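You operate a simulated robot arm through the tools that you are given. There is no shell and no other tool. Be economical: measure what you need, move in short steps, check, and stop when the job is done.

You are at the controls of a simulated two-armed robot. One attempt, no reset.

JOB
Take the yellow cloth from the top of the steel counter and lay it out flat on the top of the pine table with the rail.

Only the result counts: the job must be done as asked and must still hold three seconds after the hand-in. Knocking over, shifting, dropping, spilling or breaking anything else fails it. Flat cloth is picked up by pressing the open fingertips on it (5 to 10 N) and closing them slowly along it; thin cloth reads only 2 to 8 mm in the jaws.

ROBOT AND FRAMES
Two 7-joint arms with two-finger parallel grippers on one trunk, on a base that drives. Base frame: it is fixed to the floor where the robot stands at the start and does not move with it; the origin is under the middle of the robot, x ahead of it, y to its left, z up; the surface under the hand at the start is at about z = 860. Readings come in mm, rad, newtons and seconds.
The left shoulder is at the start at [48, 101, 1085], the right one opposite. With the tool pointing down near the work surface each hand reaches from about 240 to 540 mm from the robot's upright axis, wherever it stands, measured 20 degrees to its own side. Places, roughly: top of the pine table with the rail [600, 2100, 800]. Payload 2.4 kg a hand.
The TCP of each hand is the grasp point between the finger pads, 24 mm short of the fingertips. In the tool frame z runs along the fingers and y along their closing line. The gripper opens to 68 mm. The fingers are 17 mm wide and 10 mm thick; the gripper's body (40 by 70 mm) begins 41 mm behind the TCP.
Orientation is that of the tool frame in the base frame, as a unit quaternion [x, y, z, w]. With the fingers straight down and closing along the base's y, the tool's x points along the base's -x, its y along +y and its z along -z.

CONTROLS
- The arms move only by the tool arm_command. It takes "left_rows", "right_rows" or both (then of equal length, played together; a hand with none holds still); each is a list that holds one entry, the list of rows, each a list of 7 numbers: the shift along the tool's x, y, z in mm, then the turn, a rotation vector about the tool's x, y, z in rad, then the gripper command, from -1 (fully open) to 1 (shut), values between in proportion. In form: [[[tx, ty, tz, wx, wy, wz, grip], ...]]. A call has 1 to 10 rows; each row is the pose to reach, as a shift and turn from the pose commanded when the call began, along the tool's axes at that moment. Each row takes 0.2 s and may step no farther than 50 mm and 0.15 rad from the row before; otherwise, or with a gripper value out of range, the whole call is refused. Where a pose cannot be reached the arm comes as near as it can. A force on the tool above 40 N (or 10 N above the force at the start of the call, whichever is more), or a blocked arm, ends the call early, and 0.2 s more pass. The fingers move at their own pace (about 72 mm/s each) and stop on an object; they squeeze with about 33 N. The grip force told is the motor's: it shows also when the fingers shut on nothing. Time passes only in rows, and 0.2 s behind the last, so rows that repeat a pose let the fingers close. It gives the time, the measured TCP pose, the force on the tool (base axes), the opening and the grip force at its end, in the units of the frame above (readings bear some noise), with the torque about the TCP (base axes, N m) and any sound that the robot's microphone picked up.
- Cameras (640 x 400 px; columns grow to the right, rows downward): "scene" is now at [116.6, 46.1, 1247.5]; the picture's right is [0.43, -0.90, 0.00], its down [-0.52, -0.24, -0.82] and it looks along [0.74, 0.35, -0.57] (base axes); focal length 254 px, centre (320, 200). "left" rides on the left gripper at [84, -11, -75] in its tool frame; the picture's right is [0.13, 0.99, 0.00], its down [-0.60, 0.08, -0.79] and it looks along [-0.79, 0.10, 0.61] (tool axes); focal length 251 px, centre (320, 200). "right" rides on the right gripper at [84, 11, -75] in its tool frame; the picture's right is [-0.13, 0.99, 0.00], its down [-0.60, -0.08, -0.79] and it looks along [-0.79, -0.10, 0.61] (tool axes); focal length 251 px, centre (320, 200). There is no depth. A picture from a camera that has moved, and an enlarged one, comes with that camera's place and axes in the base frame and with its lens. The place of the scene camera against the robot may be out by one fixed shift of up to 18 mm in any direction.
- camera(camera): a new picture of that camera. The clock stands still meanwhile.
- slide_trunk(by): slides the trunk up (or, below 0, down) by that many mm; the arms and the scene camera ride with it, the base frame stays. It gives what a move gives, with no picture.
- base_move(legs): drives the robot by 1 to 6 legs, each [ahead, left, turn to the left] in mm, mm and rad, along the robot's own axes; the way and the turn of a leg run together, so that a leg with both is an arc; at most 1500 mm and 3.142 rad a leg. The arms and the cameras ride along, it lands a little off, and it stops where it bumps. It gives what a move gives.
- pan_tilt(pan, tilt): turns the head with the scene camera to pan (to the left, within 1.501 rad either way) and tilt (down, from -0.506 to 1.204), counted from straight ahead of the robot. It gives what a move gives.
- close_up(camera, box): a new picture of the part [left, top, right, bottom] of that camera's present view, enlarged. The clock stands still meanwhile.
- job_done(): hands the job in; it is judged then, once.

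Go step by step. Nothing tells you exact positions but the pictures and the camera data: compare them with the known pose of the tool, close in by small moves and look again before you grip or let go. The budget is 120 turns and 108 pictures, counting those below and the enlarged ones. Unless the task says otherwise, let go and move clear before handing in, and close with one line.

The tools are called after "Request:" by a JSON object that holds its "fn" and its "kwargs". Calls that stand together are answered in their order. arm_command: Moves the arms, as the interface text tells. Its arguments: {"type":"object","properties":{"left_rows":{"type":"array"},"right_rows":{"type":"array"}},"required":[]} The other tools are called the same way: slide_trunk (by) slides the trunk up or down; base_move (legs) drives the base; pan_tilt (pan, tilt) turns the head that bears the scene camera; camera (camera) takes a picture; close_up (camera, box) takes an enlarged picture of a part of a camera's view; job_done () hands the job in.

At the start:

```text
t: 0.0
left_eef_pos: [256.6, 290.6, 1041.6]
left_tcp_rot: [-0.002, 1.0, 0.0, 0.002]
left_ft_force: [0.6, -0.4, -0.5]
left_torque: [0.04, 0.0, -0.01]
left_finger_gap: 67.8
left_grip_force: 0.0
right_eef_pos: [325.1, 33.1, 1065.3]
right_tcp_rot: [0.0, 1.0, 0.0, 0.0]
right_ft_force: [-0.2, 0.6, 0.4]
right_torque: [-0.02, -0.02, 0.03]
right_finger_gap: 67.9
right_grip_force: 0.0
trunk travel left (down, up): [-300.0, 550.0]
robot x, y, heading: [-1.4, 1.7, -0.001]
head pan, tilt: [0.442, 0.607]
```

scene: 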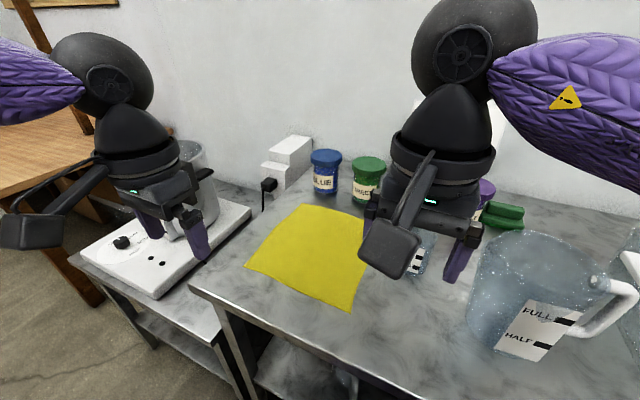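
right: 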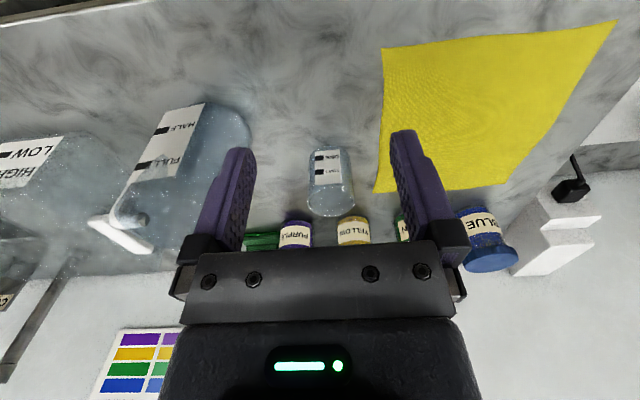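
left: 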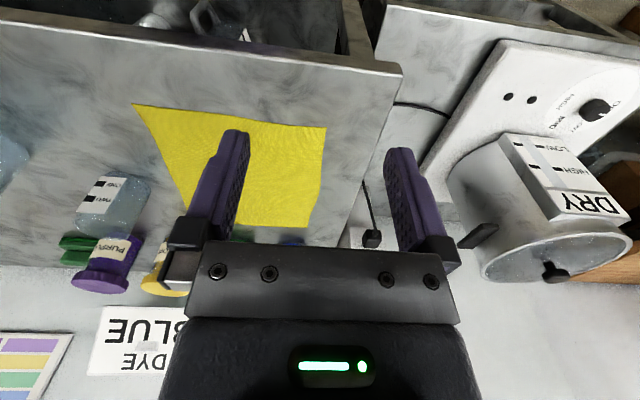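

The yellow cloth lies on the counter at about x 353–590, y 104–320. I'll look at the pine table and the way to it first.

Request:
{"fn": "pan_tilt", "kwargs": {"pan": 1.3, "tilt": 0.35}}

Request:
{"fn": "camera", "kwargs": {"camera": "scene"}}

```text
t: 1.2
left_eef_pos: [257.3, 290.9, 1041.3]
left_tcp_rot: [-0.002, 1.0, 0.0, 0.001]
left_ft_force: [-0.1, -0.8, -0.3]
left_torque: [0.04, -0.01, -0.01]
left_finger_gap: 68.0
left_grip_force: 0.0
right_eef_pos: [324.9, 32.3, 1064.7]
right_tcp_rot: [0.0, 1.0, 0.0, 0.0]
right_ft_force: [-0.3, 0.2, -0.4]
right_torque: [0.01, 0.01, -0.03]
right_finger_gap: 68.3
right_grip_force: 0.2
trunk travel left (down, up): [-300.0, 550.0]
robot x, y, heading: [-3.9, 1.6, 0.003]
head pan, tilt: [1.3, 0.351]
```

```text
104 pictures are left
camera scene: at [61.9, 98.2, 1270.9], right [0.96, -0.27, 0.0], down [-0.09, -0.33, -0.94], along [0.25, 0.9, -0.34], focal length 254 px, centre (320, 200)
```

scene: 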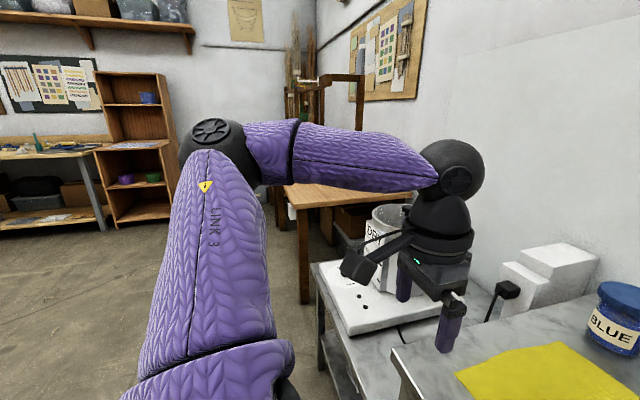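

The pine table with its rail stands beyond the hot plate. I'll raise the trunk for clearance, centre the robot on the cloth, and look down.

Request:
{"fn": "slide_trunk", "kwargs": {"by": 120}}

Request:
{"fn": "base_move", "kwargs": {"legs": [[0, 208, 0]]}}

Request:
{"fn": "pan_tilt", "kwargs": {"pan": 0.0, "tilt": 0.75}}

Request:
{"fn": "camera", "kwargs": {"camera": "scene"}}

Request:
{"fn": "camera", "kwargs": {"camera": "left"}}

```text
t: 2.7
left_eef_pos: [258.8, 290.5, 1161.5]
left_tcp_rot: [0.0, 1.0, 0.0, 0.001]
left_ft_force: [0.2, -0.9, 0.5]
left_torque: [-0.02, -0.03, -0.02]
left_finger_gap: 68.0
left_grip_force: 0.0
right_eef_pos: [324.4, 32.3, 1185.1]
right_tcp_rot: [0.001, 1.0, 0.0, 0.0]
right_ft_force: [0.1, -0.1, 1.1]
right_torque: [-0.01, 0.04, -0.03]
right_finger_gap: 67.8
right_grip_force: 0.1
trunk travel left (down, up): [-420.0, 430.0]
robot x, y, heading: [2.0, 0.6, -0.0]
head pan, tilt: [1.3, 0.351]
```

```text
t: 4.3
left_eef_pos: [256.7, 500.0, 1160.9]
left_tcp_rot: [-0.003, 1.0, 0.0, 0.001]
left_ft_force: [-1.0, 0.2, -1.0]
left_torque: [0.0, 0.04, 0.0]
left_finger_gap: 67.6
left_grip_force: 0.0
right_eef_pos: [323.6, 242.7, 1185.1]
right_tcp_rot: [-0.001, 1.0, 0.0, 0.0]
right_ft_force: [0.2, 0.0, 0.1]
right_torque: [0.0, -0.01, 0.02]
right_finger_gap: 68.3
right_grip_force: 0.1
trunk travel left (down, up): [-420.0, 430.0]
robot x, y, heading: [-2.2, 211.0, 0.009]
head pan, tilt: [1.3, 0.351]
```

```text
t: 5.8
left_eef_pos: [255.9, 499.3, 1161.8]
left_tcp_rot: [-0.003, 1.0, 0.0, 0.001]
left_ft_force: [0.5, 0.1, -0.6]
left_torque: [-0.04, 0.0, 0.03]
left_finger_gap: 67.9
left_grip_force: 0.0
right_eef_pos: [323.9, 241.2, 1185.6]
right_tcp_rot: [-0.002, 1.0, 0.0, 0.0]
right_ft_force: [0.0, 0.4, 0.6]
right_torque: [0.0, -0.01, -0.03]
right_finger_gap: 68.1
right_grip_force: 0.1
trunk travel left (down, up): [-420.0, 430.0]
robot x, y, heading: [-2.2, 210.6, 0.002]
head pan, tilt: [0.0, 0.75]
```

```text
103 pictures are left
camera scene: at [99.6, 216.9, 1356.3], right [0.0, -1.0, 0.0], down [-0.68, 0.0, -0.73], along [0.73, 0.0, -0.68], focal length 254 px, centre (320, 200)
```

scene: 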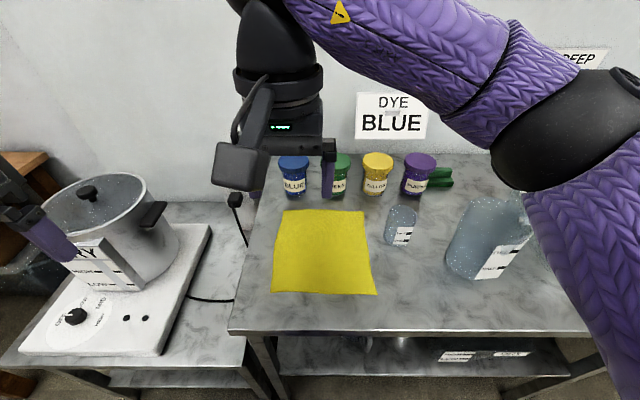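

```text
102 pictures are left
camera left: at [172.6, 488.6, 1236.3], right [-0.14, 0.99, 0.0], down [0.6, 0.08, 0.79], along [0.79, 0.11, -0.61], focal length 251 px, centre (320, 200)
```

left: 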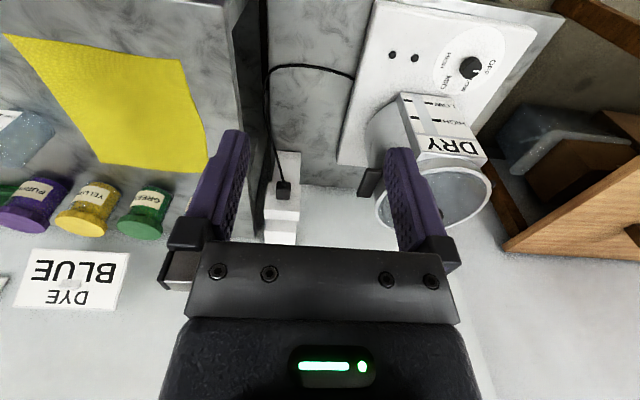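

The corners read about (352, 316) and (350, 99) near the robot, and about (592, 316) and (592, 95) far away. I'll bring both hands above the near corners, still high.

Request:
{"fn": "arm_command", "kwargs": {"left_rows": [[[-18, -34, 0, 0, 0, 0, -0.5], [-36, -68, 0, 0, 0, 0, -0.3], [-54, -101, 0, 0, 0, 0, -0.2], [-72, -135, 0, 0, 0, 0, -0.1], [-90, -168, 0, 0, 0, 0, -0.1], [-108, -203, 0, 0, 0, 0, -0.1]]], "right_rows": [[[-7, -22, 0, 0, 0, 0, -0.5], [-14, -44, 0, 0, 0, 0, -0.3], [-20, -66, 0, 0, 0, 0, -0.2], [-26, -88, 0, 0, 0, 0, -0.1], [-33, -108, 0, 0, 0, 0, -0.1], [-40, -124, 0, 0, 0, 0, -0.1]]]}}

Request:
{"fn": "slide_trunk", "kwargs": {"by": -120}}

Request:
{"fn": "camera", "kwargs": {"camera": "scene"}}

Request:
{"fn": "camera", "kwargs": {"camera": "left"}}

Request:
{"fn": "camera", "kwargs": {"camera": "right"}}

```text
t: 7.2
left_eef_pos: [362.6, 305.1, 1161.7]
left_tcp_rot: [-0.005, 1.0, 0.0, 0.001]
left_ft_force: [0.1, -0.9, -0.8]
left_torque: [0.0, -0.02, 0.0]
left_finger_gap: 37.4
left_grip_force: 0.1
left hand out of reach, approached as far as the arm can: row 6
right_eef_pos: [366.4, 117.8, 1186.6]
right_tcp_rot: [-0.002, 1.0, -0.001, 0.0]
right_ft_force: [-0.3, 0.6, 0.2]
right_torque: [0.02, -0.01, 0.01]
right_finger_gap: 37.3
right_grip_force: 0.1
trunk travel left (down, up): [-420.0, 430.0]
robot x, y, heading: [-0.7, 212.2, 0.007]
head pan, tilt: [0.0, 0.75]
```

```text
t: 8.7
left_eef_pos: [361.2, 306.1, 1041.4]
left_tcp_rot: [-0.003, 1.0, 0.0, 0.0]
left_ft_force: [0.3, -0.9, -0.1]
left_torque: [0.02, 0.0, -0.05]
left_finger_gap: 37.7
left_grip_force: 0.0
right_eef_pos: [365.2, 118.0, 1065.4]
right_tcp_rot: [-0.002, 1.0, 0.001, 0.0]
right_ft_force: [-0.1, 0.4, 0.1]
right_torque: [0.0, 0.02, 0.01]
right_finger_gap: 37.4
right_grip_force: 0.0
trunk travel left (down, up): [-300.0, 550.0]
robot x, y, heading: [-0.6, 209.4, 0.005]
head pan, tilt: [0.0, 0.75]
```

```text
101 pictures are left
camera scene: at [119.3, 216.7, 1235.3], right [0.0, -1.0, 0.0], down [-0.68, 0.0, -0.73], along [0.73, 0.0, -0.68], focal length 254 px, centre (320, 200)
```

scene: 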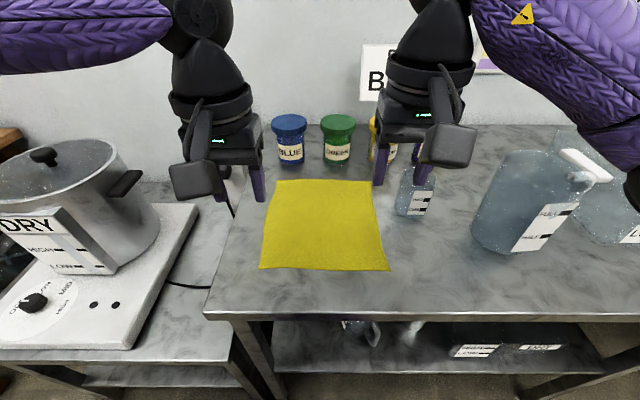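

```text
100 pictures are left
camera left: at [276.7, 295.1, 1116.5], right [-0.14, 0.99, 0.0], down [0.6, 0.08, 0.79], along [0.79, 0.11, -0.61], focal length 251 px, centre (320, 200)
```

left: 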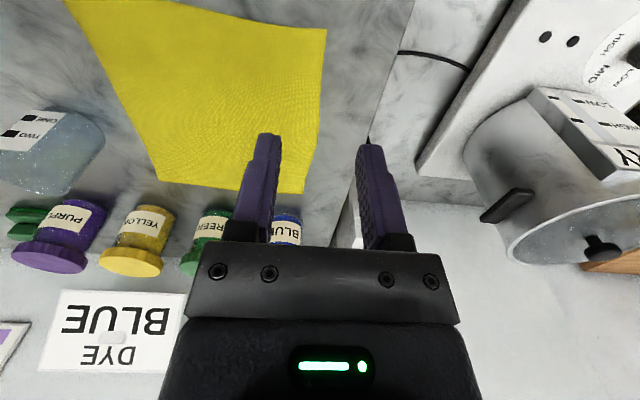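

```text
99 pictures are left
camera right: at [280.2, 129.8, 1140.0], right [0.13, 0.99, 0.0], down [0.6, -0.08, 0.79], along [0.79, -0.1, -0.61], focal length 251 px, centre (320, 200)
```

right: 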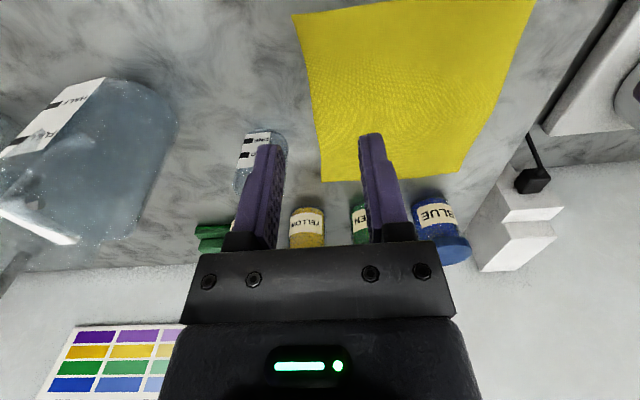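

Hand cameras place the near corners at (361, 314) and (358, 94). I'll bring the fingers to about 30 mm above the cloth just inside those corners.

Request:
{"fn": "arm_command", "kwargs": {"left_rows": [[[-5, -6, 30, 0, 0, 0, 0.23], [-10, -12, 60, 0, 0, 0, 0.23], [-13, -16, 90, 0, 0, 0, 0.23], [-13, -16, 115, 0, 0, 0, 0.23], [-13, -16, 126, 0, 0, 0, 0.23]]], "right_rows": [[[-3, 0, 35, 0, 0, 0, 0.23], [-7, 0, 70, 0, 0, 0, 0.23], [-7, 0, 105, 0, 0, 0, 0.23], [-7, 0, 135, 0, 0, 0, 0.23], [-7, 0, 150, 0, 0, 0, 0.23]]]}}

Request:
{"fn": "camera", "kwargs": {"camera": "scene"}}

Request:
{"fn": "camera", "kwargs": {"camera": "left"}}

Request:
{"fn": "camera", "kwargs": {"camera": "right"}}

```text
t: 9.9
left_eef_pos: [368.5, 299.4, 917.4]
left_tcp_rot: [-0.002, 1.0, 0.0, 0.001]
left_ft_force: [-0.1, 0.5, 0.5]
left_torque: [0.02, 0.04, -0.02]
left_finger_gap: 26.4
left_grip_force: 0.1
left hand out of reach, approached as far as the arm can: row 3, 4, 5
right_eef_pos: [371.5, 116.8, 915.5]
right_tcp_rot: [-0.002, 1.0, 0.0, 0.0]
right_ft_force: [-0.7, 0.2, -0.7]
right_torque: [0.0, 0.03, 0.0]
right_finger_gap: 25.9
right_grip_force: 0.1
trunk travel left (down, up): [-300.0, 550.0]
robot x, y, heading: [-0.9, 207.0, 0.004]
head pan, tilt: [0.0, 0.75]
```

```text
98 pictures are left
camera scene: at [119.5, 216.7, 1235.2], right [0.0, -1.0, 0.0], down [-0.68, 0.0, -0.73], along [0.73, 0.0, -0.68], focal length 254 px, centre (320, 200)
```

scene: 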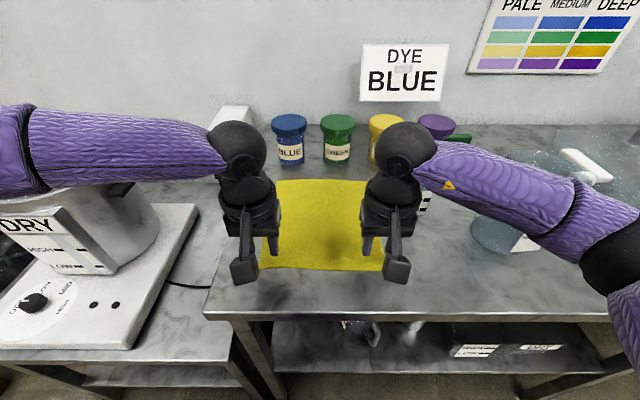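

```text
97 pictures are left
camera left: at [284.7, 288.7, 992.3], right [-0.14, 0.99, 0.0], down [0.6, 0.08, 0.79], along [0.79, 0.11, -0.61], focal length 251 px, centre (320, 200)
```

left: 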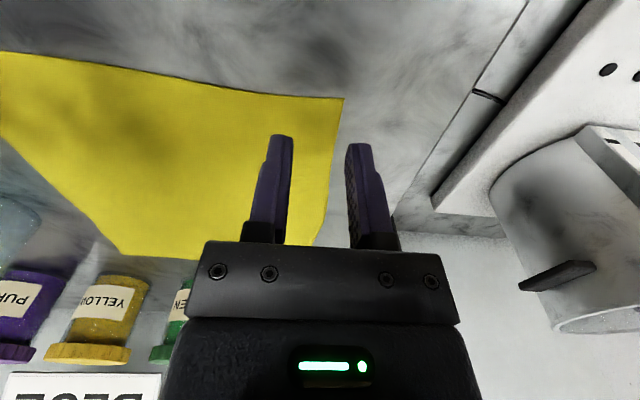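

```text
96 pictures are left
camera right: at [287.3, 129.2, 989.8], right [0.13, 0.99, 0.0], down [0.6, -0.08, 0.79], along [0.79, -0.1, -0.61], focal length 251 px, centre (320, 200)
```

right: 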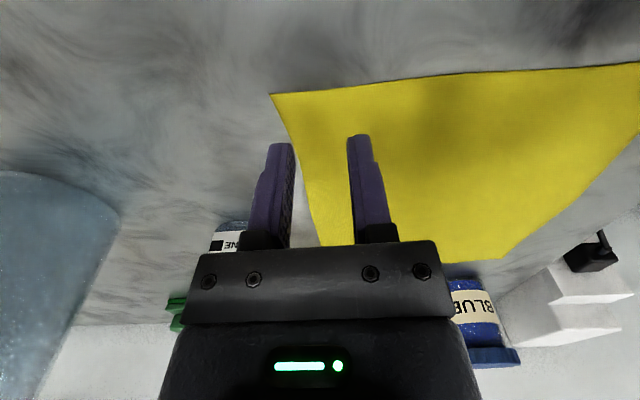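

The left hand stops short of its inward target. I'll back the base by 70 mm so the hands work farther out, where they may come closer together.

Request:
{"fn": "base_move", "kwargs": {"legs": [[-70, -4, 0]]}}

Request:
{"fn": "arm_command", "kwargs": {"left_rows": [[[-25, -3, 0, 0, 0, 0, 0.23], [-50, -6, 0, 0, 0, 0, 0.23], [-73, -9, 0, 0, 0, 0, 0.23], [-73, -9, 0, 0, 0, 0, 0.23]]], "right_rows": [[[-25, 2, 0, 0, 0, 0, 0.23], [-50, 4, 0, 0, 0, 0, 0.23], [-70, 7, 0, 0, 0, 0, 0.23], [-70, 7, 0, 0, 0, 0, 0.23]]]}}

```text
t: 10.9
left_eef_pos: [298.4, 294.6, 917.4]
left_tcp_rot: [-0.002, 1.0, 0.0, 0.001]
left_ft_force: [0.2, 0.7, -0.2]
left_torque: [-0.01, -0.03, -0.02]
left_finger_gap: 26.4
left_grip_force: 0.0
right_eef_pos: [301.6, 112.6, 914.9]
right_tcp_rot: [-0.002, 1.0, 0.001, 0.0]
right_ft_force: [-1.1, -0.2, 0.5]
right_torque: [0.0, 0.0, 0.02]
right_finger_gap: 26.1
right_grip_force: 0.0
trunk travel left (down, up): [-300.0, 550.0]
robot x, y, heading: [-67.8, 203.9, 0.008]
head pan, tilt: [0.0, 0.75]
```

```text
t: 11.9
left_eef_pos: [336.4, 321.5, 926.8]
left_tcp_rot: [-0.003, 1.0, 0.001, 0.002]
left_ft_force: [-0.4, 0.4, -0.1]
left_torque: [0.01, -0.02, 0.02]
left_finger_gap: 26.5
left_grip_force: 0.1
left hand out of reach, approached as far as the arm can: row 1, 2, 3, 4
right_eef_pos: [372.2, 118.4, 916.2]
right_tcp_rot: [-0.002, 1.0, 0.001, 0.001]
right_ft_force: [0.1, -0.5, 0.5]
right_torque: [-0.01, 0.01, 0.0]
right_finger_gap: 26.4
right_grip_force: 0.1
trunk travel left (down, up): [-300.0, 550.0]
robot x, y, heading: [-69.9, 200.0, 0.004]
head pan, tilt: [0.0, 0.75]
```

The left arm is limited farther out, so it must work closer in. I'll draw the hands back, drive the base forward, and try again.

Request:
{"fn": "arm_command", "kwargs": {"left_rows": [[[20, -5, 0, 0, 0, 0, 0.23], [40, -10, 0, 0, 0, 0, 0.23], [70, -15, 0, 0, 0, 0, 0.23]]], "right_rows": [[[35, 0, 0, 0, 0, 0, 0.23], [70, 0, 0, 0, 0, 0, 0.23], [100, 0, 0, 0, 0, 0, 0.23]]]}}

Request:
{"fn": "base_move", "kwargs": {"legs": [[110, 4, 0]]}}

```text
t: 12.7
left_eef_pos: [265.5, 308.0, 927.2]
left_tcp_rot: [-0.004, 1.0, 0.0, 0.001]
left_ft_force: [-0.3, 0.1, 0.7]
left_torque: [0.0, -0.02, 0.01]
left_finger_gap: 26.2
left_grip_force: 0.1
right_eef_pos: [271.4, 119.2, 916.1]
right_tcp_rot: [-0.002, 1.0, 0.001, 0.0]
right_ft_force: [0.0, 0.2, 1.3]
right_torque: [0.05, -0.01, 0.0]
right_finger_gap: 26.3
right_grip_force: 0.0
trunk travel left (down, up): [-300.0, 550.0]
robot x, y, heading: [-69.0, 204.4, 0.002]
head pan, tilt: [0.0, 0.75]
```

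```text
t: 13.9
left_eef_pos: [372.4, 312.6, 926.9]
left_tcp_rot: [-0.003, 1.0, 0.0, 0.001]
left_ft_force: [-0.5, -0.1, -1.3]
left_torque: [0.0, -0.02, -0.02]
left_finger_gap: 26.4
left_grip_force: 0.0
right_eef_pos: [378.6, 125.4, 916.0]
right_tcp_rot: [-0.003, 1.0, 0.0, -0.001]
right_ft_force: [0.2, 0.4, 0.2]
right_torque: [-0.01, 0.03, -0.02]
right_finger_gap: 26.1
right_grip_force: 0.2
trunk travel left (down, up): [-300.0, 550.0]
robot x, y, heading: [38.7, 210.4, 0.003]
head pan, tilt: [0.0, 0.75]
```

The base is closer now. I'll step both hands to just above their corners.

Request:
{"fn": "arm_command", "kwargs": {"left_rows": [[[0, -10, 6, 0, 0, 0, 0.23], [0, -20, 12, 0, 0, 0, 0.23], [0, -26, 22, 0, 0, 0, 0.23], [0, -26, 22, 0, 0, 0, 0.23]]], "right_rows": [[[4, -3, 4, 0, 0, 0, 0.23], [8, -6, 8, 0, 0, 0, 0.23], [8, -6, 11, 0, 0, 0, 0.23], [8, -6, 11, 0, 0, 0, 0.23]]]}}

Request:
{"fn": "camera", "kwargs": {"camera": "left"}}

Request:
{"fn": "camera", "kwargs": {"camera": "right"}}

```text
t: 14.9
left_eef_pos: [374.0, 286.2, 906.1]
left_tcp_rot: [-0.005, 1.0, 0.0, 0.002]
left_ft_force: [0.2, 0.4, -0.1]
left_torque: [0.0, 0.0, 0.02]
left_finger_gap: 26.3
left_grip_force: 0.0
right_eef_pos: [370.7, 118.6, 903.9]
right_tcp_rot: [-0.003, 1.0, 0.0, 0.0]
right_ft_force: [0.5, -0.5, 0.7]
right_torque: [-0.02, 0.02, 0.0]
right_finger_gap: 26.3
right_grip_force: 0.0
trunk travel left (down, up): [-300.0, 550.0]
robot x, y, heading: [35.4, 209.4, 0.008]
head pan, tilt: [0.0, 0.75]
```

```text
95 pictures are left
camera left: at [290.0, 276.3, 980.4], right [-0.14, 0.99, 0.0], down [0.6, 0.08, 0.79], along [0.79, 0.11, -0.61], focal length 251 px, centre (320, 200)
```

left: 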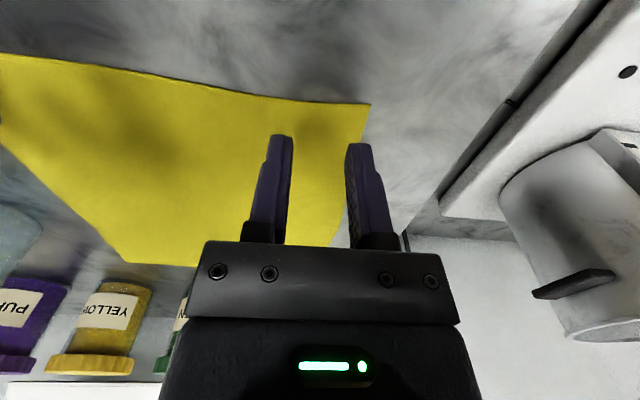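

```text
94 pictures are left
camera right: at [286.7, 131.1, 979.1], right [0.12, 0.99, 0.0], down [0.6, -0.08, 0.79], along [0.79, -0.1, -0.61], focal length 251 px, centre (320, 200)
```

right: 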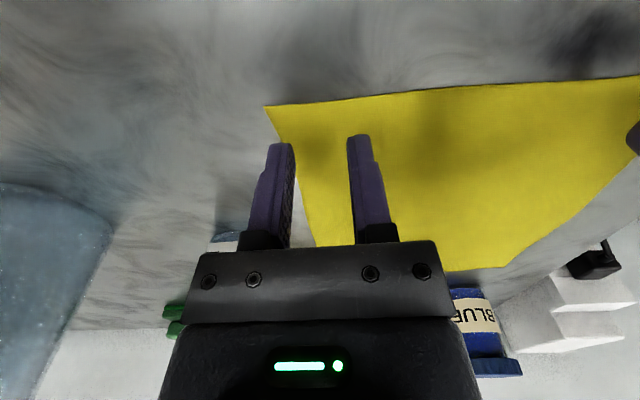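

Both hands sit inside the corners. I'll lower to just above contact, then feel for it.

Request:
{"fn": "arm_command", "kwargs": {"left_rows": [[[0, 0, 6, 0, 0, 0, 0.23], [0, 0, 12, 0, 0, 0, 0.23], [0, 0, 17, 0, 0, 0, 0.23], [0, 0, 20, 0, 0, 0, 0.23], [0, 0, 20, 0, 0, 0, 0.23]]], "right_rows": [[[0, 2, 6, 0, 0, 0, 0.23], [0, 3, 12, 0, 0, 0, 0.23], [0, 3, 15, 0, 0, 0, 0.23], [0, 3, 18, 0, 0, 0, 0.23], [0, 3, 18, 0, 0, 0, 0.23]]]}}

```text
t: 16.1
left_eef_pos: [371.7, 292.8, 887.2]
left_tcp_rot: [-0.003, 1.0, -0.001, 0.002]
left_ft_force: [0.3, -0.3, 1.1]
left_torque: [-0.02, 0.03, 0.02]
left_finger_gap: 26.7
left_grip_force: 0.0
left hand out of reach, approached as far as the arm can: row 2, 3, 4, 5
right_eef_pos: [371.7, 122.6, 885.4]
right_tcp_rot: [-0.003, 1.0, 0.001, 0.001]
right_ft_force: [-0.4, 0.3, 0.2]
right_torque: [0.02, 0.01, 0.02]
right_finger_gap: 26.2
right_grip_force: 0.0
trunk travel left (down, up): [-300.0, 550.0]
robot x, y, heading: [35.0, 210.0, 0.007]
head pan, tilt: [0.0, 0.75]
```

The left hand's reach cuts in lower down. I'll lift slightly, shift the base 18 mm to the right and redo the approach.

Request:
{"fn": "arm_command", "kwargs": {"left_rows": [[[0, 0, -15, 0, 0, 0, 0.23]]], "right_rows": [[[0, 0, -15, 0, 0, 0, 0.23]]]}}

Request:
{"fn": "base_move", "kwargs": {"legs": [[0, -18, 0]]}}

```text
t: 16.5
left_eef_pos: [370.7, 292.5, 902.4]
left_tcp_rot: [-0.004, 1.0, 0.0, 0.002]
left_ft_force: [0.0, 0.2, -0.2]
left_torque: [0.01, -0.01, 0.01]
left_finger_gap: 26.1
left_grip_force: 0.1
right_eef_pos: [369.8, 123.6, 900.7]
right_tcp_rot: [-0.002, 1.0, 0.0, 0.0]
right_ft_force: [0.1, 1.5, 0.5]
right_torque: [0.0, 0.0, 0.0]
right_finger_gap: 25.8
right_grip_force: 0.0
trunk travel left (down, up): [-300.0, 550.0]
robot x, y, heading: [36.3, 205.4, 0.006]
head pan, tilt: [0.0, 0.75]
```

```text
t: 17.2
left_eef_pos: [371.5, 275.1, 903.0]
left_tcp_rot: [-0.003, 1.0, 0.0, 0.001]
left_ft_force: [-0.7, -0.5, -0.6]
left_torque: [0.03, -0.02, -0.02]
left_finger_gap: 26.1
left_grip_force: 0.0
right_eef_pos: [370.1, 103.9, 901.9]
right_tcp_rot: [-0.003, 1.0, 0.0, 0.001]
right_ft_force: [0.3, 0.3, -0.1]
right_torque: [0.01, -0.02, -0.03]
right_finger_gap: 26.1
right_grip_force: 0.1
trunk travel left (down, up): [-300.0, 550.0]
robot x, y, heading: [37.0, 190.7, 0.008]
head pan, tilt: [0.0, 0.75]
```

Request:
{"fn": "arm_command", "kwargs": {"left_rows": [[[0, 6, 4, 0, 0, 0, 0.23], [0, 12, 9, 0, 0, 0, 0.23], [0, 12, 14, 0, 0, 0, 0.23], [0, 12, 18, 0, 0, 0, 0.23], [0, 12, 18, 0, 0, 0, 0.23]]], "right_rows": [[[0, 8, 4, 0, 0, 0, 0.23], [0, 16, 8, 0, 0, 0, 0.23], [0, 16, 12, 0, 0, 0, 0.23], [0, 16, 16, 0, 0, 0, 0.23], [0, 16, 16, 0, 0, 0, 0.23]]]}}

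```text
t: 18.4
left_eef_pos: [370.4, 286.5, 884.2]
left_tcp_rot: [-0.003, 1.0, 0.0, 0.002]
left_ft_force: [-0.1, 1.1, 9.7]
left_torque: [-0.01, -0.03, 0.0]
left_finger_gap: 26.3
left_grip_force: 0.0
right_eef_pos: [369.1, 119.8, 885.2]
right_tcp_rot: [-0.004, 1.0, 0.001, 0.0]
right_ft_force: [-0.4, 0.5, 0.2]
right_torque: [-0.03, -0.02, -0.01]
right_finger_gap: 25.8
right_grip_force: 0.1
trunk travel left (down, up): [-300.0, 550.0]
robot x, y, heading: [36.0, 188.3, 0.01]
head pan, tilt: [0.0, 0.75]
```

The left tips press at about 9.7 N. I'll bring the right tips down 1.5 mm to match.

Request:
{"fn": "arm_command", "kwargs": {"left_rows": [[[0, 0, -0.2, 0, 0, 0, 0.23], [0, 0, -0.2, 0, 0, 0, 0.23]]], "right_rows": [[[0, 0, 1.0, 0, 0, 0, 0.23], [0, 0, 1.5, 0, 0, 0, 0.23]]]}}

```text
t: 19.0
left_eef_pos: [370.7, 287.3, 886.6]
left_tcp_rot: [-0.004, 1.0, 0.0, 0.003]
left_ft_force: [0.6, -0.5, 0.5]
left_torque: [0.0, 0.0, -0.01]
left_finger_gap: 26.5
left_grip_force: 0.0
right_eef_pos: [369.9, 120.6, 885.4]
right_tcp_rot: [-0.003, 1.0, 0.001, 0.002]
right_ft_force: [-1.2, 0.3, 23.9]
right_torque: [-0.12, 0.02, 0.0]
right_finger_gap: 25.9
right_grip_force: 0.1
trunk travel left (down, up): [-300.0, 550.0]
robot x, y, heading: [38.1, 190.7, 0.004]
head pan, tilt: [0.0, 0.75]
```

Request:
{"fn": "arm_command", "kwargs": {"left_rows": [[[0, 0, 0.5, 0, 0, 0, 0.23], [0, 0, 0.5, 0, 0, 0, 0.23]]], "right_rows": [[[0, 0, -0.8, 0, 0, 0, 0.23], [0, 0, -0.8, 0, 0, 0, 0.23]]]}}

```text
t: 19.6
left_eef_pos: [370.1, 287.6, 885.2]
left_tcp_rot: [-0.005, 1.0, 0.0, 0.001]
left_ft_force: [-1.9, -0.8, 10.6]
left_torque: [-0.06, 0.01, 0.01]
left_finger_gap: 26.3
left_grip_force: 0.0
right_eef_pos: [370.7, 120.8, 883.6]
right_tcp_rot: [-0.003, 1.0, 0.0, 0.0]
right_ft_force: [3.0, 1.5, 17.6]
right_torque: [-0.01, -0.07, 0.0]
right_finger_gap: 26.2
right_grip_force: 0.0
trunk travel left (down, up): [-300.0, 550.0]
robot x, y, heading: [36.2, 190.1, 0.009]
head pan, tilt: [0.0, 0.75]
```

Left is at 10.6 N and right at 17.6 N. I'll ease the right up a little and close both slowly.

Request:
{"fn": "arm_command", "kwargs": {"left_rows": [[[0, 0, -0.1, 0, 0, 0, 0.23], [0, 0, -0.1, 0, 0, 0, 0.35], [0, 0, -0.1, 0, 0, 0, 0.45], [0, 0, -0.1, 0, 0, 0, 0.55], [0, 0, -0.1, 0, 0, 0, 0.65], [0, 0, -0.1, 0, 0, 0, 0.75], [0, 0, -0.1, 0, 0, 0, 0.85], [0, 0, -0.1, 0, 0, 0, 0.95], [0, 0, -0.1, 0, 0, 0, 1.0], [0, 0, -0.1, 0, 0, 0, 1.0]]], "right_rows": [[[0, 0, -0.5, 0, 0, 0, 0.23], [0, 0, -0.5, 0, 0, 0, 0.35], [0, 0, -0.5, 0, 0, 0, 0.45], [0, 0, -0.5, 0, 0, 0, 0.55], [0, 0, -0.5, 0, 0, 0, 0.65], [0, 0, -0.5, 0, 0, 0, 0.75], [0, 0, -0.5, 0, 0, 0, 0.85], [0, 0, -0.5, 0, 0, 0, 0.95], [0, 0, -0.5, 0, 0, 0, 1.0], [0, 0, -0.5, 0, 0, 0, 1.0]]]}}

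Request:
{"fn": "camera", "kwargs": {"camera": "scene"}}

Request:
{"fn": "camera", "kwargs": {"camera": "left"}}

Request:
{"fn": "camera", "kwargs": {"camera": "right"}}

```text
t: 21.8
left_eef_pos: [369.2, 286.3, 885.1]
left_tcp_rot: [-0.004, 1.0, 0.0, 0.002]
left_ft_force: [0.1, -1.1, 15.1]
left_torque: [-0.04, 0.03, 0.01]
left_finger_gap: 0.0
left_grip_force: 23.7
right_eef_pos: [370.9, 119.4, 885.0]
right_tcp_rot: [-0.003, 1.0, 0.0, -0.001]
right_ft_force: [-0.3, 0.0, 1.7]
right_torque: [0.0, 0.01, -0.03]
right_finger_gap: 0.0
right_grip_force: 23.4
trunk travel left (down, up): [-300.0, 550.0]
robot x, y, heading: [38.9, 190.5, 0.005]
head pan, tilt: [0.0, 0.75]
```

```text
93 pictures are left
camera scene: at [156.5, 198.6, 1235.4], right [0.01, -1.0, 0.0], down [-0.68, 0.0, -0.73], along [0.73, 0.0, -0.68], focal length 254 px, centre (320, 200)
```

scene: 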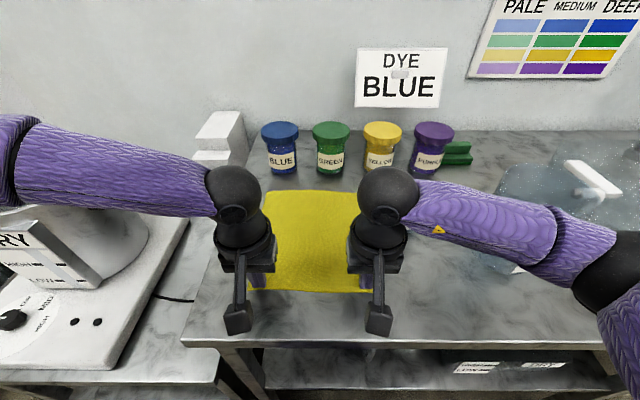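

```text
92 pictures are left
camera left: at [286.1, 275.5, 959.9], right [-0.14, 0.99, 0.0], down [0.6, 0.08, 0.8], along [0.79, 0.11, -0.61], focal length 251 px, centre (320, 200)
```

left: 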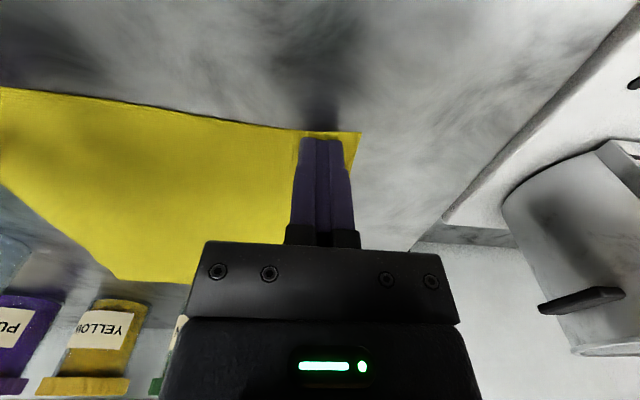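

```text
91 pictures are left
camera right: at [285.2, 131.8, 960.0], right [0.12, 0.99, 0.0], down [0.6, -0.08, 0.79], along [0.79, -0.1, -0.61], focal length 251 px, centre (320, 200)
```

right: 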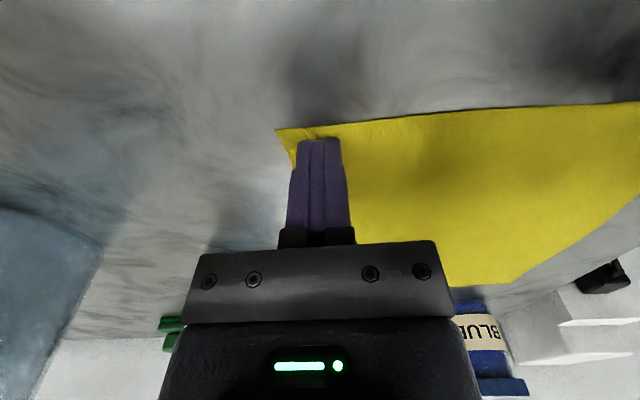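

Both jaws shut on nothing, since the force drifted. I'll reopen wider, press again and close in shorter stages with force checks.

Request:
{"fn": "arm_command", "kwargs": {"left_rows": [[[0, 0, -6, 0, 0, 0, 1.0], [0, -3, -6, 0, 0, 0, 0.2], [0, -3, -6, 0, 0, 0, -0.25], [0, -3, -6, 0, 0, 0, -0.25], [0, -3, -3, 0, 0, 0, -0.25], [0, -3, -1.5, 0, 0, 0, -0.25]]], "right_rows": [[[0, 0, -6, 0, 0, 0, 1.0], [0, 4, -6, 0, 0, 0, 0.2], [0, 4, -6, 0, 0, 0, -0.25], [0, 4, -6, 0, 0, 0, -0.25], [0, 4, -3, 0, 0, 0, -0.25], [0, 4, -1, 0, 0, 0, -0.25]]]}}

Request:
{"fn": "close_up", "kwargs": {"camera": "right", "box": [200, 80, 440, 250]}}

Request:
{"fn": "close_up", "kwargs": {"camera": "left", "box": [200, 80, 440, 250]}}

```text
t: 23.2
left_eef_pos: [371.4, 283.8, 885.9]
left_tcp_rot: [-0.005, 1.0, 0.0, 0.001]
left_ft_force: [-0.1, -0.8, -0.4]
left_torque: [-0.04, -0.03, 0.0]
left_finger_gap: 42.4
left_grip_force: 0.0
right_eef_pos: [370.4, 123.1, 887.0]
right_tcp_rot: [-0.002, 1.0, 0.0, 0.0]
right_ft_force: [-0.2, -0.2, -0.2]
right_torque: [0.0, 0.0, 0.02]
right_finger_gap: 42.5
right_grip_force: 0.2
trunk travel left (down, up): [-300.0, 550.0]
robot x, y, heading: [36.7, 192.6, 0.005]
head pan, tilt: [0.0, 0.75]
```

```text
2.35 times, centred on (320, 165) of right
camera zoom: at [285.5, 135.7, 961.3], right [0.12, 0.99, 0.0], down [0.6, -0.08, 0.79], along [0.79, -0.1, -0.61], focal length 592 px, centre (320, 282)
```

zoom: 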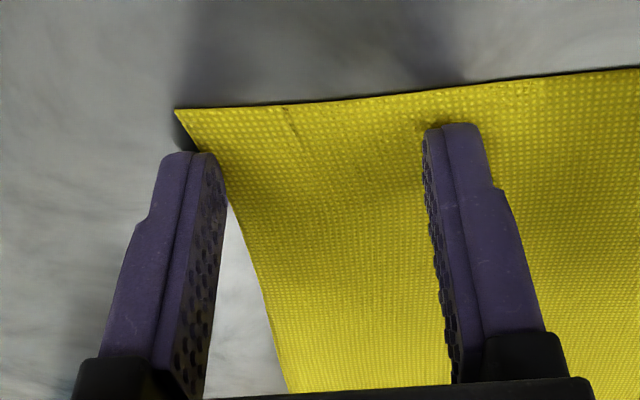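

```text
2.35 times, centred on (320, 165) of left
camera zoom: at [287.1, 273.1, 960.6], right [-0.14, 0.99, 0.0], down [0.6, 0.08, 0.79], along [0.79, 0.11, -0.61], focal length 592 px, centre (320, 282)
```

zoom: 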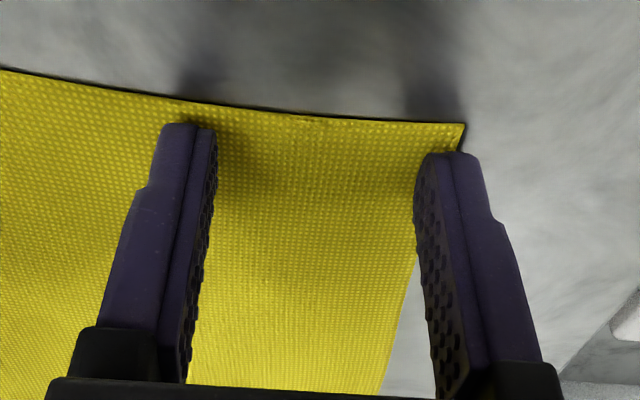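

Tips hover over the corners, slightly too far out. I'll shift inward and press.

Request:
{"fn": "arm_command", "kwargs": {"left_rows": [[[-3, -4, 0, 0, 0, 0, -0.12], [-3, -4, 0.7, 0, 0, 0, -0.12], [-3, -4, 1.2, 0, 0, 0, -0.12], [-3, -4, 1.2, 0, 0, 0, -0.12]]], "right_rows": [[[-3, 5, 0, 0, 0, 0, -0.12], [-3, 5, 0.5, 0, 0, 0, -0.12], [-3, 5, 0.9, 0, 0, 0, -0.12], [-3, 5, 0.9, 0, 0, 0, -0.12]]]}}

```text
t: 24.2
left_eef_pos: [374.5, 280.7, 885.6]
left_tcp_rot: [-0.004, 1.0, 0.0, 0.003]
left_ft_force: [2.6, 1.0, 14.0]
left_torque: [0.07, -0.02, -0.02]
left_finger_gap: 38.1
left_grip_force: 0.2
right_eef_pos: [372.1, 129.6, 885.7]
right_tcp_rot: [-0.003, 1.0, 0.0, 0.0]
right_ft_force: [0.9, 0.6, 3.3]
right_torque: [-0.01, -0.02, -0.01]
right_finger_gap: 38.0
right_grip_force: 0.0
trunk travel left (down, up): [-300.0, 550.0]
robot x, y, heading: [36.2, 187.5, 0.002]
head pan, tilt: [0.0, 0.75]
```

Request:
{"fn": "arm_command", "kwargs": {"left_rows": [[[0, 0, -0.3, 0, 0, 0, -0.12], [0, 0, -0.3, 0, 0, 0, -0.06], [0, 0, -0.3, 0, 0, 0, 0.0], [0, 0, -0.3, 0, 0, 0, 0.06], [0, 0, -0.3, 0, 0, 0, 0.12]]], "right_rows": [[[0, 0, 0.3, 0, 0, 0, -0.12], [0, 0, 0.3, 0, 0, 0, -0.06], [0, 0, 0.3, 0, 0, 0, 0.0], [0, 0, 0.3, 0, 0, 0, 0.06], [0, 0, 0.3, 0, 0, 0, 0.12]]]}}

Request:
{"fn": "close_up", "kwargs": {"camera": "right", "box": [200, 80, 440, 250]}}

Request:
{"fn": "close_up", "kwargs": {"camera": "left", "box": [200, 80, 440, 250]}}

```text
t: 25.4
left_eef_pos: [373.2, 279.9, 886.6]
left_tcp_rot: [-0.003, 1.0, -0.001, 0.002]
left_ft_force: [-0.1, -1.2, 10.4]
left_torque: [-0.08, 0.0, 0.03]
left_finger_gap: 30.6
left_grip_force: 0.4
right_eef_pos: [373.0, 129.4, 886.0]
right_tcp_rot: [-0.003, 1.0, 0.0, 0.002]
right_ft_force: [-0.3, 1.7, 10.0]
right_torque: [0.05, 0.02, 0.0]
right_finger_gap: 30.0
right_grip_force: 0.0
trunk travel left (down, up): [-300.0, 550.0]
robot x, y, heading: [37.6, 187.8, 0.004]
head pan, tilt: [0.0, 0.75]
```

```text
2.35 times, centred on (320, 165) of right
camera zoom: at [288.5, 140.6, 959.8], right [0.12, 0.99, 0.0], down [0.6, -0.08, 0.79], along [0.79, -0.1, -0.61], focal length 592 px, centre (320, 282)
```

zoom: 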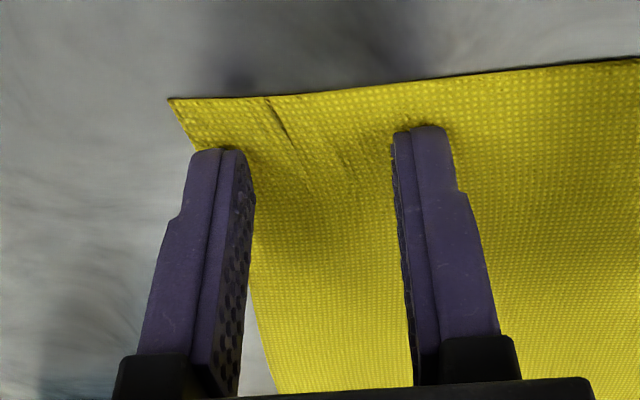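

```text
2.35 times, centred on (320, 165) of left
camera zoom: at [289.0, 269.2, 959.9], right [-0.14, 0.99, 0.0], down [0.6, 0.08, 0.8], along [0.79, 0.11, -0.61], focal length 592 px, centre (320, 282)
```

zoom: 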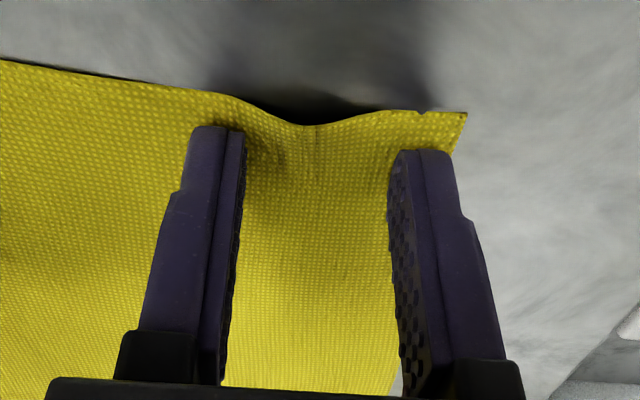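

Both are at 10 N and a fold is rising between the fingers. I'll keep closing slowly.

Request:
{"fn": "arm_command", "kwargs": {"left_rows": [[[0, 0, 0, 0, 0, 0, 0.18], [0, 0, 0, 0, 0, 0, 0.24], [0, 0, 0, 0, 0, 0, 0.3], [0, 0, 0, 0, 0, 0, 0.36], [0, 0, 0, 0, 0, 0, 0.42], [0, 0, 0, 0, 0, 0, 0.48]]], "right_rows": [[[0, 0, 0.1, 0, 0, 0, 0.18], [0, 0, 0.1, 0, 0, 0, 0.24], [0, 0, 0.1, 0, 0, 0, 0.3], [0, 0, 0.1, 0, 0, 0, 0.36], [0, 0, 0.1, 0, 0, 0, 0.42], [0, 0, 0.1, 0, 0, 0, 0.48]]]}}

Request:
{"fn": "close_up", "kwargs": {"camera": "right", "box": [200, 80, 440, 250]}}

Request:
{"fn": "close_up", "kwargs": {"camera": "left", "box": [200, 80, 440, 250]}}

```text
t: 26.8
left_eef_pos: [373.4, 280.2, 886.1]
left_tcp_rot: [-0.003, 1.0, 0.0, 0.001]
left_ft_force: [0.2, -1.7, 8.0]
left_torque: [-0.02, 0.05, 0.04]
left_finger_gap: 17.9
left_grip_force: 0.1
right_eef_pos: [372.8, 129.8, 885.6]
right_tcp_rot: [-0.003, 1.0, -0.001, 0.001]
right_ft_force: [-0.2, -0.1, 15.2]
right_torque: [0.05, 0.04, 0.01]
right_finger_gap: 17.5
right_grip_force: 0.0
trunk travel left (down, up): [-300.0, 550.0]
robot x, y, heading: [35.7, 189.7, 0.001]
head pan, tilt: [0.0, 0.75]
```

```text
2.35 times, centred on (320, 165) of right
camera zoom: at [288.2, 140.8, 959.8], right [0.12, 0.99, 0.0], down [0.6, -0.08, 0.79], along [0.79, -0.1, -0.61], focal length 592 px, centre (320, 282)
```

zoom: 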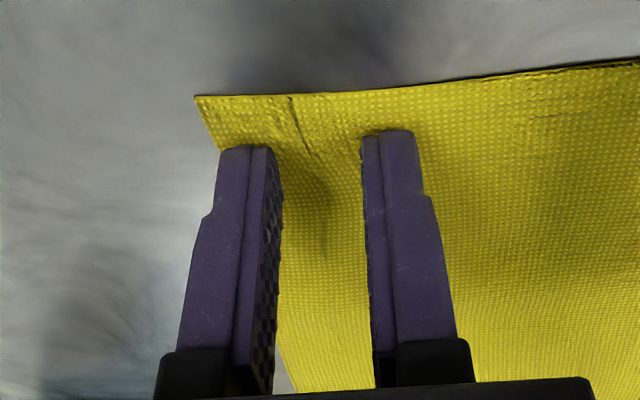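

```text
2.35 times, centred on (320, 165) of left
camera zoom: at [288.9, 269.4, 959.9], right [-0.14, 0.99, 0.0], down [0.6, 0.08, 0.8], along [0.79, 0.11, -0.61], focal length 592 px, centre (320, 282)
```

zoom: 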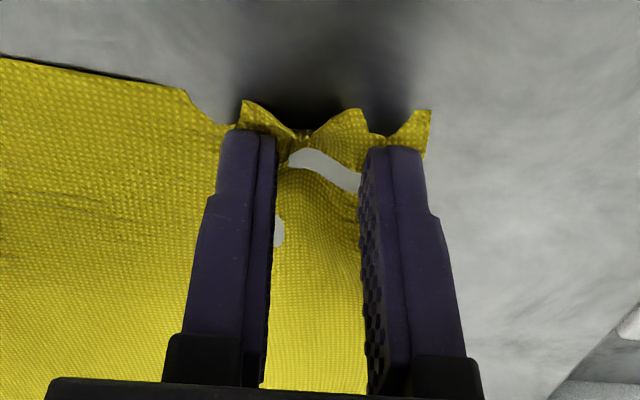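

The left has a fold, while the right seems to slide over the cloth. I'll finish closing and see.

Request:
{"fn": "arm_command", "kwargs": {"left_rows": [[[0, 0, 0, 0, 0, 0, 0.54], [0, 0, 0, 0, 0, 0, 0.6], [0, 0, 0, 0, 0, 0, 0.66], [0, 0, 0, 0, 0, 0, 0.72], [0, 0, 0, 0, 0, 0, 0.78], [0, 0, 0, 0, 0, 0, 0.85], [0, 0, 0, 0, 0, 0, 0.92], [0, 0, 0, 0, 0, 0, 1.0], [0, 0, 0, 0, 0, 0, 1.0]]], "right_rows": [[[0, 0, -0.3, 0, 0, 0, 0.54], [0, 0, -0.3, 0, 0, 0, 0.6], [0, 0, -0.3, 0, 0, 0, 0.66], [0, 0, -0.3, 0, 0, 0, 0.72], [0, 0, -0.3, 0, 0, 0, 0.78], [0, 0, -0.3, 0, 0, 0, 0.85], [0, 0, -0.3, 0, 0, 0, 0.92], [0, 0, -0.3, 0, 0, 0, 1.0], [0, 0, -0.3, 0, 0, 0, 1.0]]]}}

Request:
{"fn": "close_up", "kwargs": {"camera": "right", "box": [200, 80, 440, 250]}}

Request:
{"fn": "close_up", "kwargs": {"camera": "left", "box": [200, 80, 440, 250]}}

```text
t: 28.8
left_eef_pos: [374.8, 281.0, 885.6]
left_tcp_rot: [-0.004, 1.0, 0.0, 0.002]
left_ft_force: [0.2, 0.5, 16.7]
left_torque: [0.01, 0.07, -0.02]
left_finger_gap: 1.7
left_grip_force: 26.1
right_eef_pos: [372.6, 127.8, 885.3]
right_tcp_rot: [-0.002, 1.0, 0.001, 0.0]
right_ft_force: [-0.8, 0.3, 0.2]
right_torque: [-0.01, 0.0, 0.0]
right_finger_gap: 0.0
right_grip_force: 23.0
trunk travel left (down, up): [-300.0, 550.0]
robot x, y, heading: [41.5, 188.1, 0.003]
head pan, tilt: [0.0, 0.75]
```

```text
2.35 times, centred on (320, 165) of right
camera zoom: at [288.7, 140.5, 960.2], right [0.12, 0.99, 0.0], down [0.6, -0.08, 0.79], along [0.79, -0.1, -0.61], focal length 592 px, centre (320, 282)
```

zoom: 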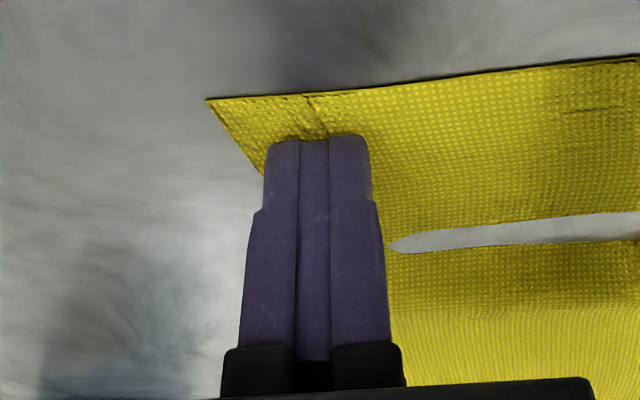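

```text
2.35 times, centred on (320, 165) of left
camera zoom: at [289.2, 269.2, 959.9], right [-0.14, 0.99, 0.0], down [0.6, 0.08, 0.8], along [0.79, 0.11, -0.61], focal length 592 px, centre (320, 282)
```

zoom: 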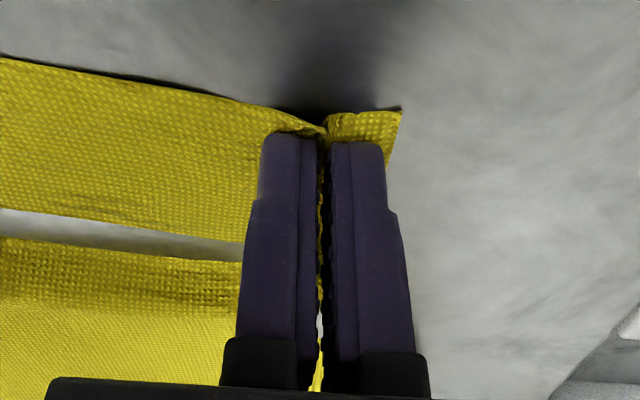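

The left holds a fold (1.7 mm); the right slipped. I'll reopen the right wide, hold the left, and press again with the right.

Request:
{"fn": "arm_command", "kwargs": {"left_rows": [[[0, 0, -0.5, 0, 0, 0, 1], [0, 0, -0.5, 0, 0, 0, 1], [0, 0, -0.5, 0, 0, 0, 1], [0, 0, -0.5, 0, 0, 0, 1], [0, 0, -0.5, 0, 0, 0, 1], [0, 0, -0.5, 0, 0, 0, 1]]], "right_rows": [[[0, 0, -6, 0, 0, 0, 1], [-2, 3, -6, 0, 0, 0, 0.3], [-2, 5, -6, 0, 0, 0, -0.15], [-2, 5, -4, 0, 0, 0, -0.15], [-2, 5, -2, 0, 0, 0, -0.15], [-2, 5, -0.5, 0, 0, 0, -0.15]]]}}

Request:
{"fn": "camera", "kwargs": {"camera": "right"}}

Request:
{"fn": "camera", "kwargs": {"camera": "scene"}}

```text
t: 30.2
left_eef_pos: [373.1, 280.1, 885.0]
left_tcp_rot: [-0.004, 1.0, 0.0, 0.001]
left_ft_force: [-0.1, 1.6, 12.1]
left_torque: [0.03, 0.0, -0.02]
left_finger_gap: 2.0
left_grip_force: 26.4
right_eef_pos: [374.8, 133.2, 886.1]
right_tcp_rot: [-0.003, 1.0, 0.0, 0.0]
right_ft_force: [-0.5, -0.8, 0.4]
right_torque: [-0.03, -0.02, -0.03]
right_finger_gap: 38.8
right_grip_force: 0.1
trunk travel left (down, up): [-300.0, 550.0]
robot x, y, heading: [36.4, 191.1, 0.007]
head pan, tilt: [0.0, 0.75]
```

```text
82 pictures are left
camera right: at [290.3, 146.0, 960.7], right [0.12, 0.99, 0.0], down [0.6, -0.08, 0.79], along [0.79, -0.1, -0.61], focal length 251 px, centre (320, 200)
```

right: 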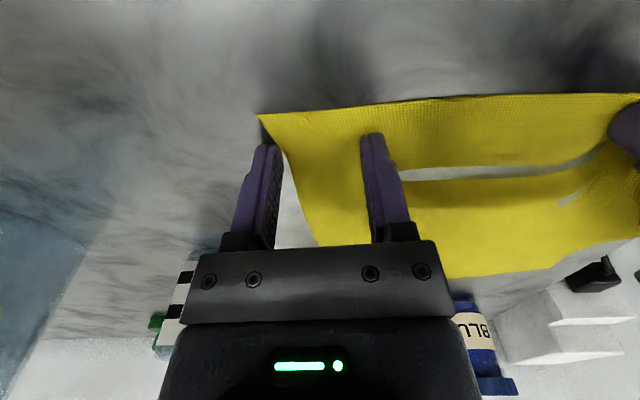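

```text
81 pictures are left
camera scene: at [156.8, 199.0, 1235.3], right [0.01, -1.0, 0.0], down [-0.68, 0.0, -0.73], along [0.73, 0.0, -0.68], focal length 254 px, centre (320, 200)
```

scene: 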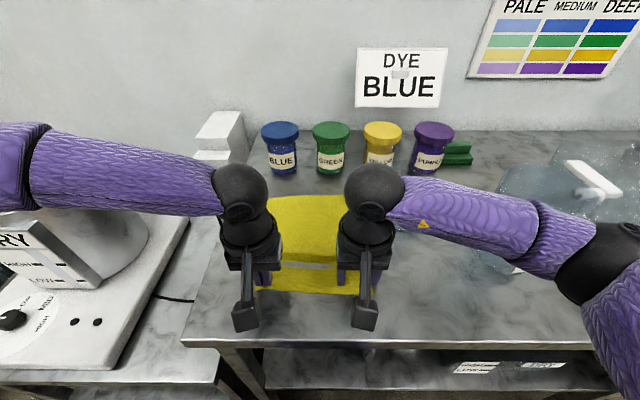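

The near-right corner has moved to about y 109. I'll shift the right hand inward a little, press and close in stages.

Request:
{"fn": "arm_command", "kwargs": {"left_rows": [[[0, 0, -0.3, 0, 0, 0, 1], [0, 0, -0.3, 0, 0, 0, 1], [0, 0, -0.3, 0, 0, 0, 1], [0, 0, -0.3, 0, 0, 0, 1]]], "right_rows": [[[-2, 7, 0, 0, 0, 0, -0.05], [-2, 7, 0.6, 0, 0, 0, -0.05], [-2, 7, 0.9, 0, 0, 0, -0.05], [-2, 7, 0.9, 0, 0, 0, -0.05]]]}}

```text
t: 31.2
left_eef_pos: [372.6, 279.6, 885.7]
left_tcp_rot: [-0.003, 1.0, -0.001, 0.002]
left_ft_force: [-0.1, 0.5, 1.0]
left_torque: [-0.01, 0.01, 0.0]
left_finger_gap: 1.9
left_grip_force: 25.3
right_eef_pos: [376.8, 140.7, 884.3]
right_tcp_rot: [-0.003, 1.0, 0.0, 0.001]
right_ft_force: [1.0, -0.4, 19.6]
right_torque: [-0.06, 0.06, -0.02]
right_finger_gap: 35.8
right_grip_force: 0.1
trunk travel left (down, up): [-300.0, 550.0]
robot x, y, heading: [37.6, 190.8, 0.005]
head pan, tilt: [0.0, 0.75]
```

Request:
{"fn": "arm_command", "kwargs": {"right_rows": [[[0, 0, -0.5, 0, 0, 0, -0.05], [0, 0, -0.5, 0, 0, 0, 0.0], [0, 0, -0.5, 0, 0, 0, 0.04]]]}}

```text
t: 32.0
left_eef_pos: [372.6, 280.5, 885.1]
left_tcp_rot: [-0.004, 1.0, 0.0, 0.002]
left_ft_force: [-0.2, 0.0, 1.0]
left_torque: [-0.03, 0.0, -0.02]
left_finger_gap: 1.7
left_grip_force: 26.6
right_eef_pos: [377.6, 140.2, 884.6]
right_tcp_rot: [-0.003, 1.0, 0.0, 0.0]
right_ft_force: [-1.0, 0.1, 8.6]
right_torque: [0.05, 0.05, 0.0]
right_finger_gap: 32.6
right_grip_force: 0.0
trunk travel left (down, up): [-300.0, 550.0]
robot x, y, heading: [36.1, 188.6, 0.004]
head pan, tilt: [0.0, 0.75]
```

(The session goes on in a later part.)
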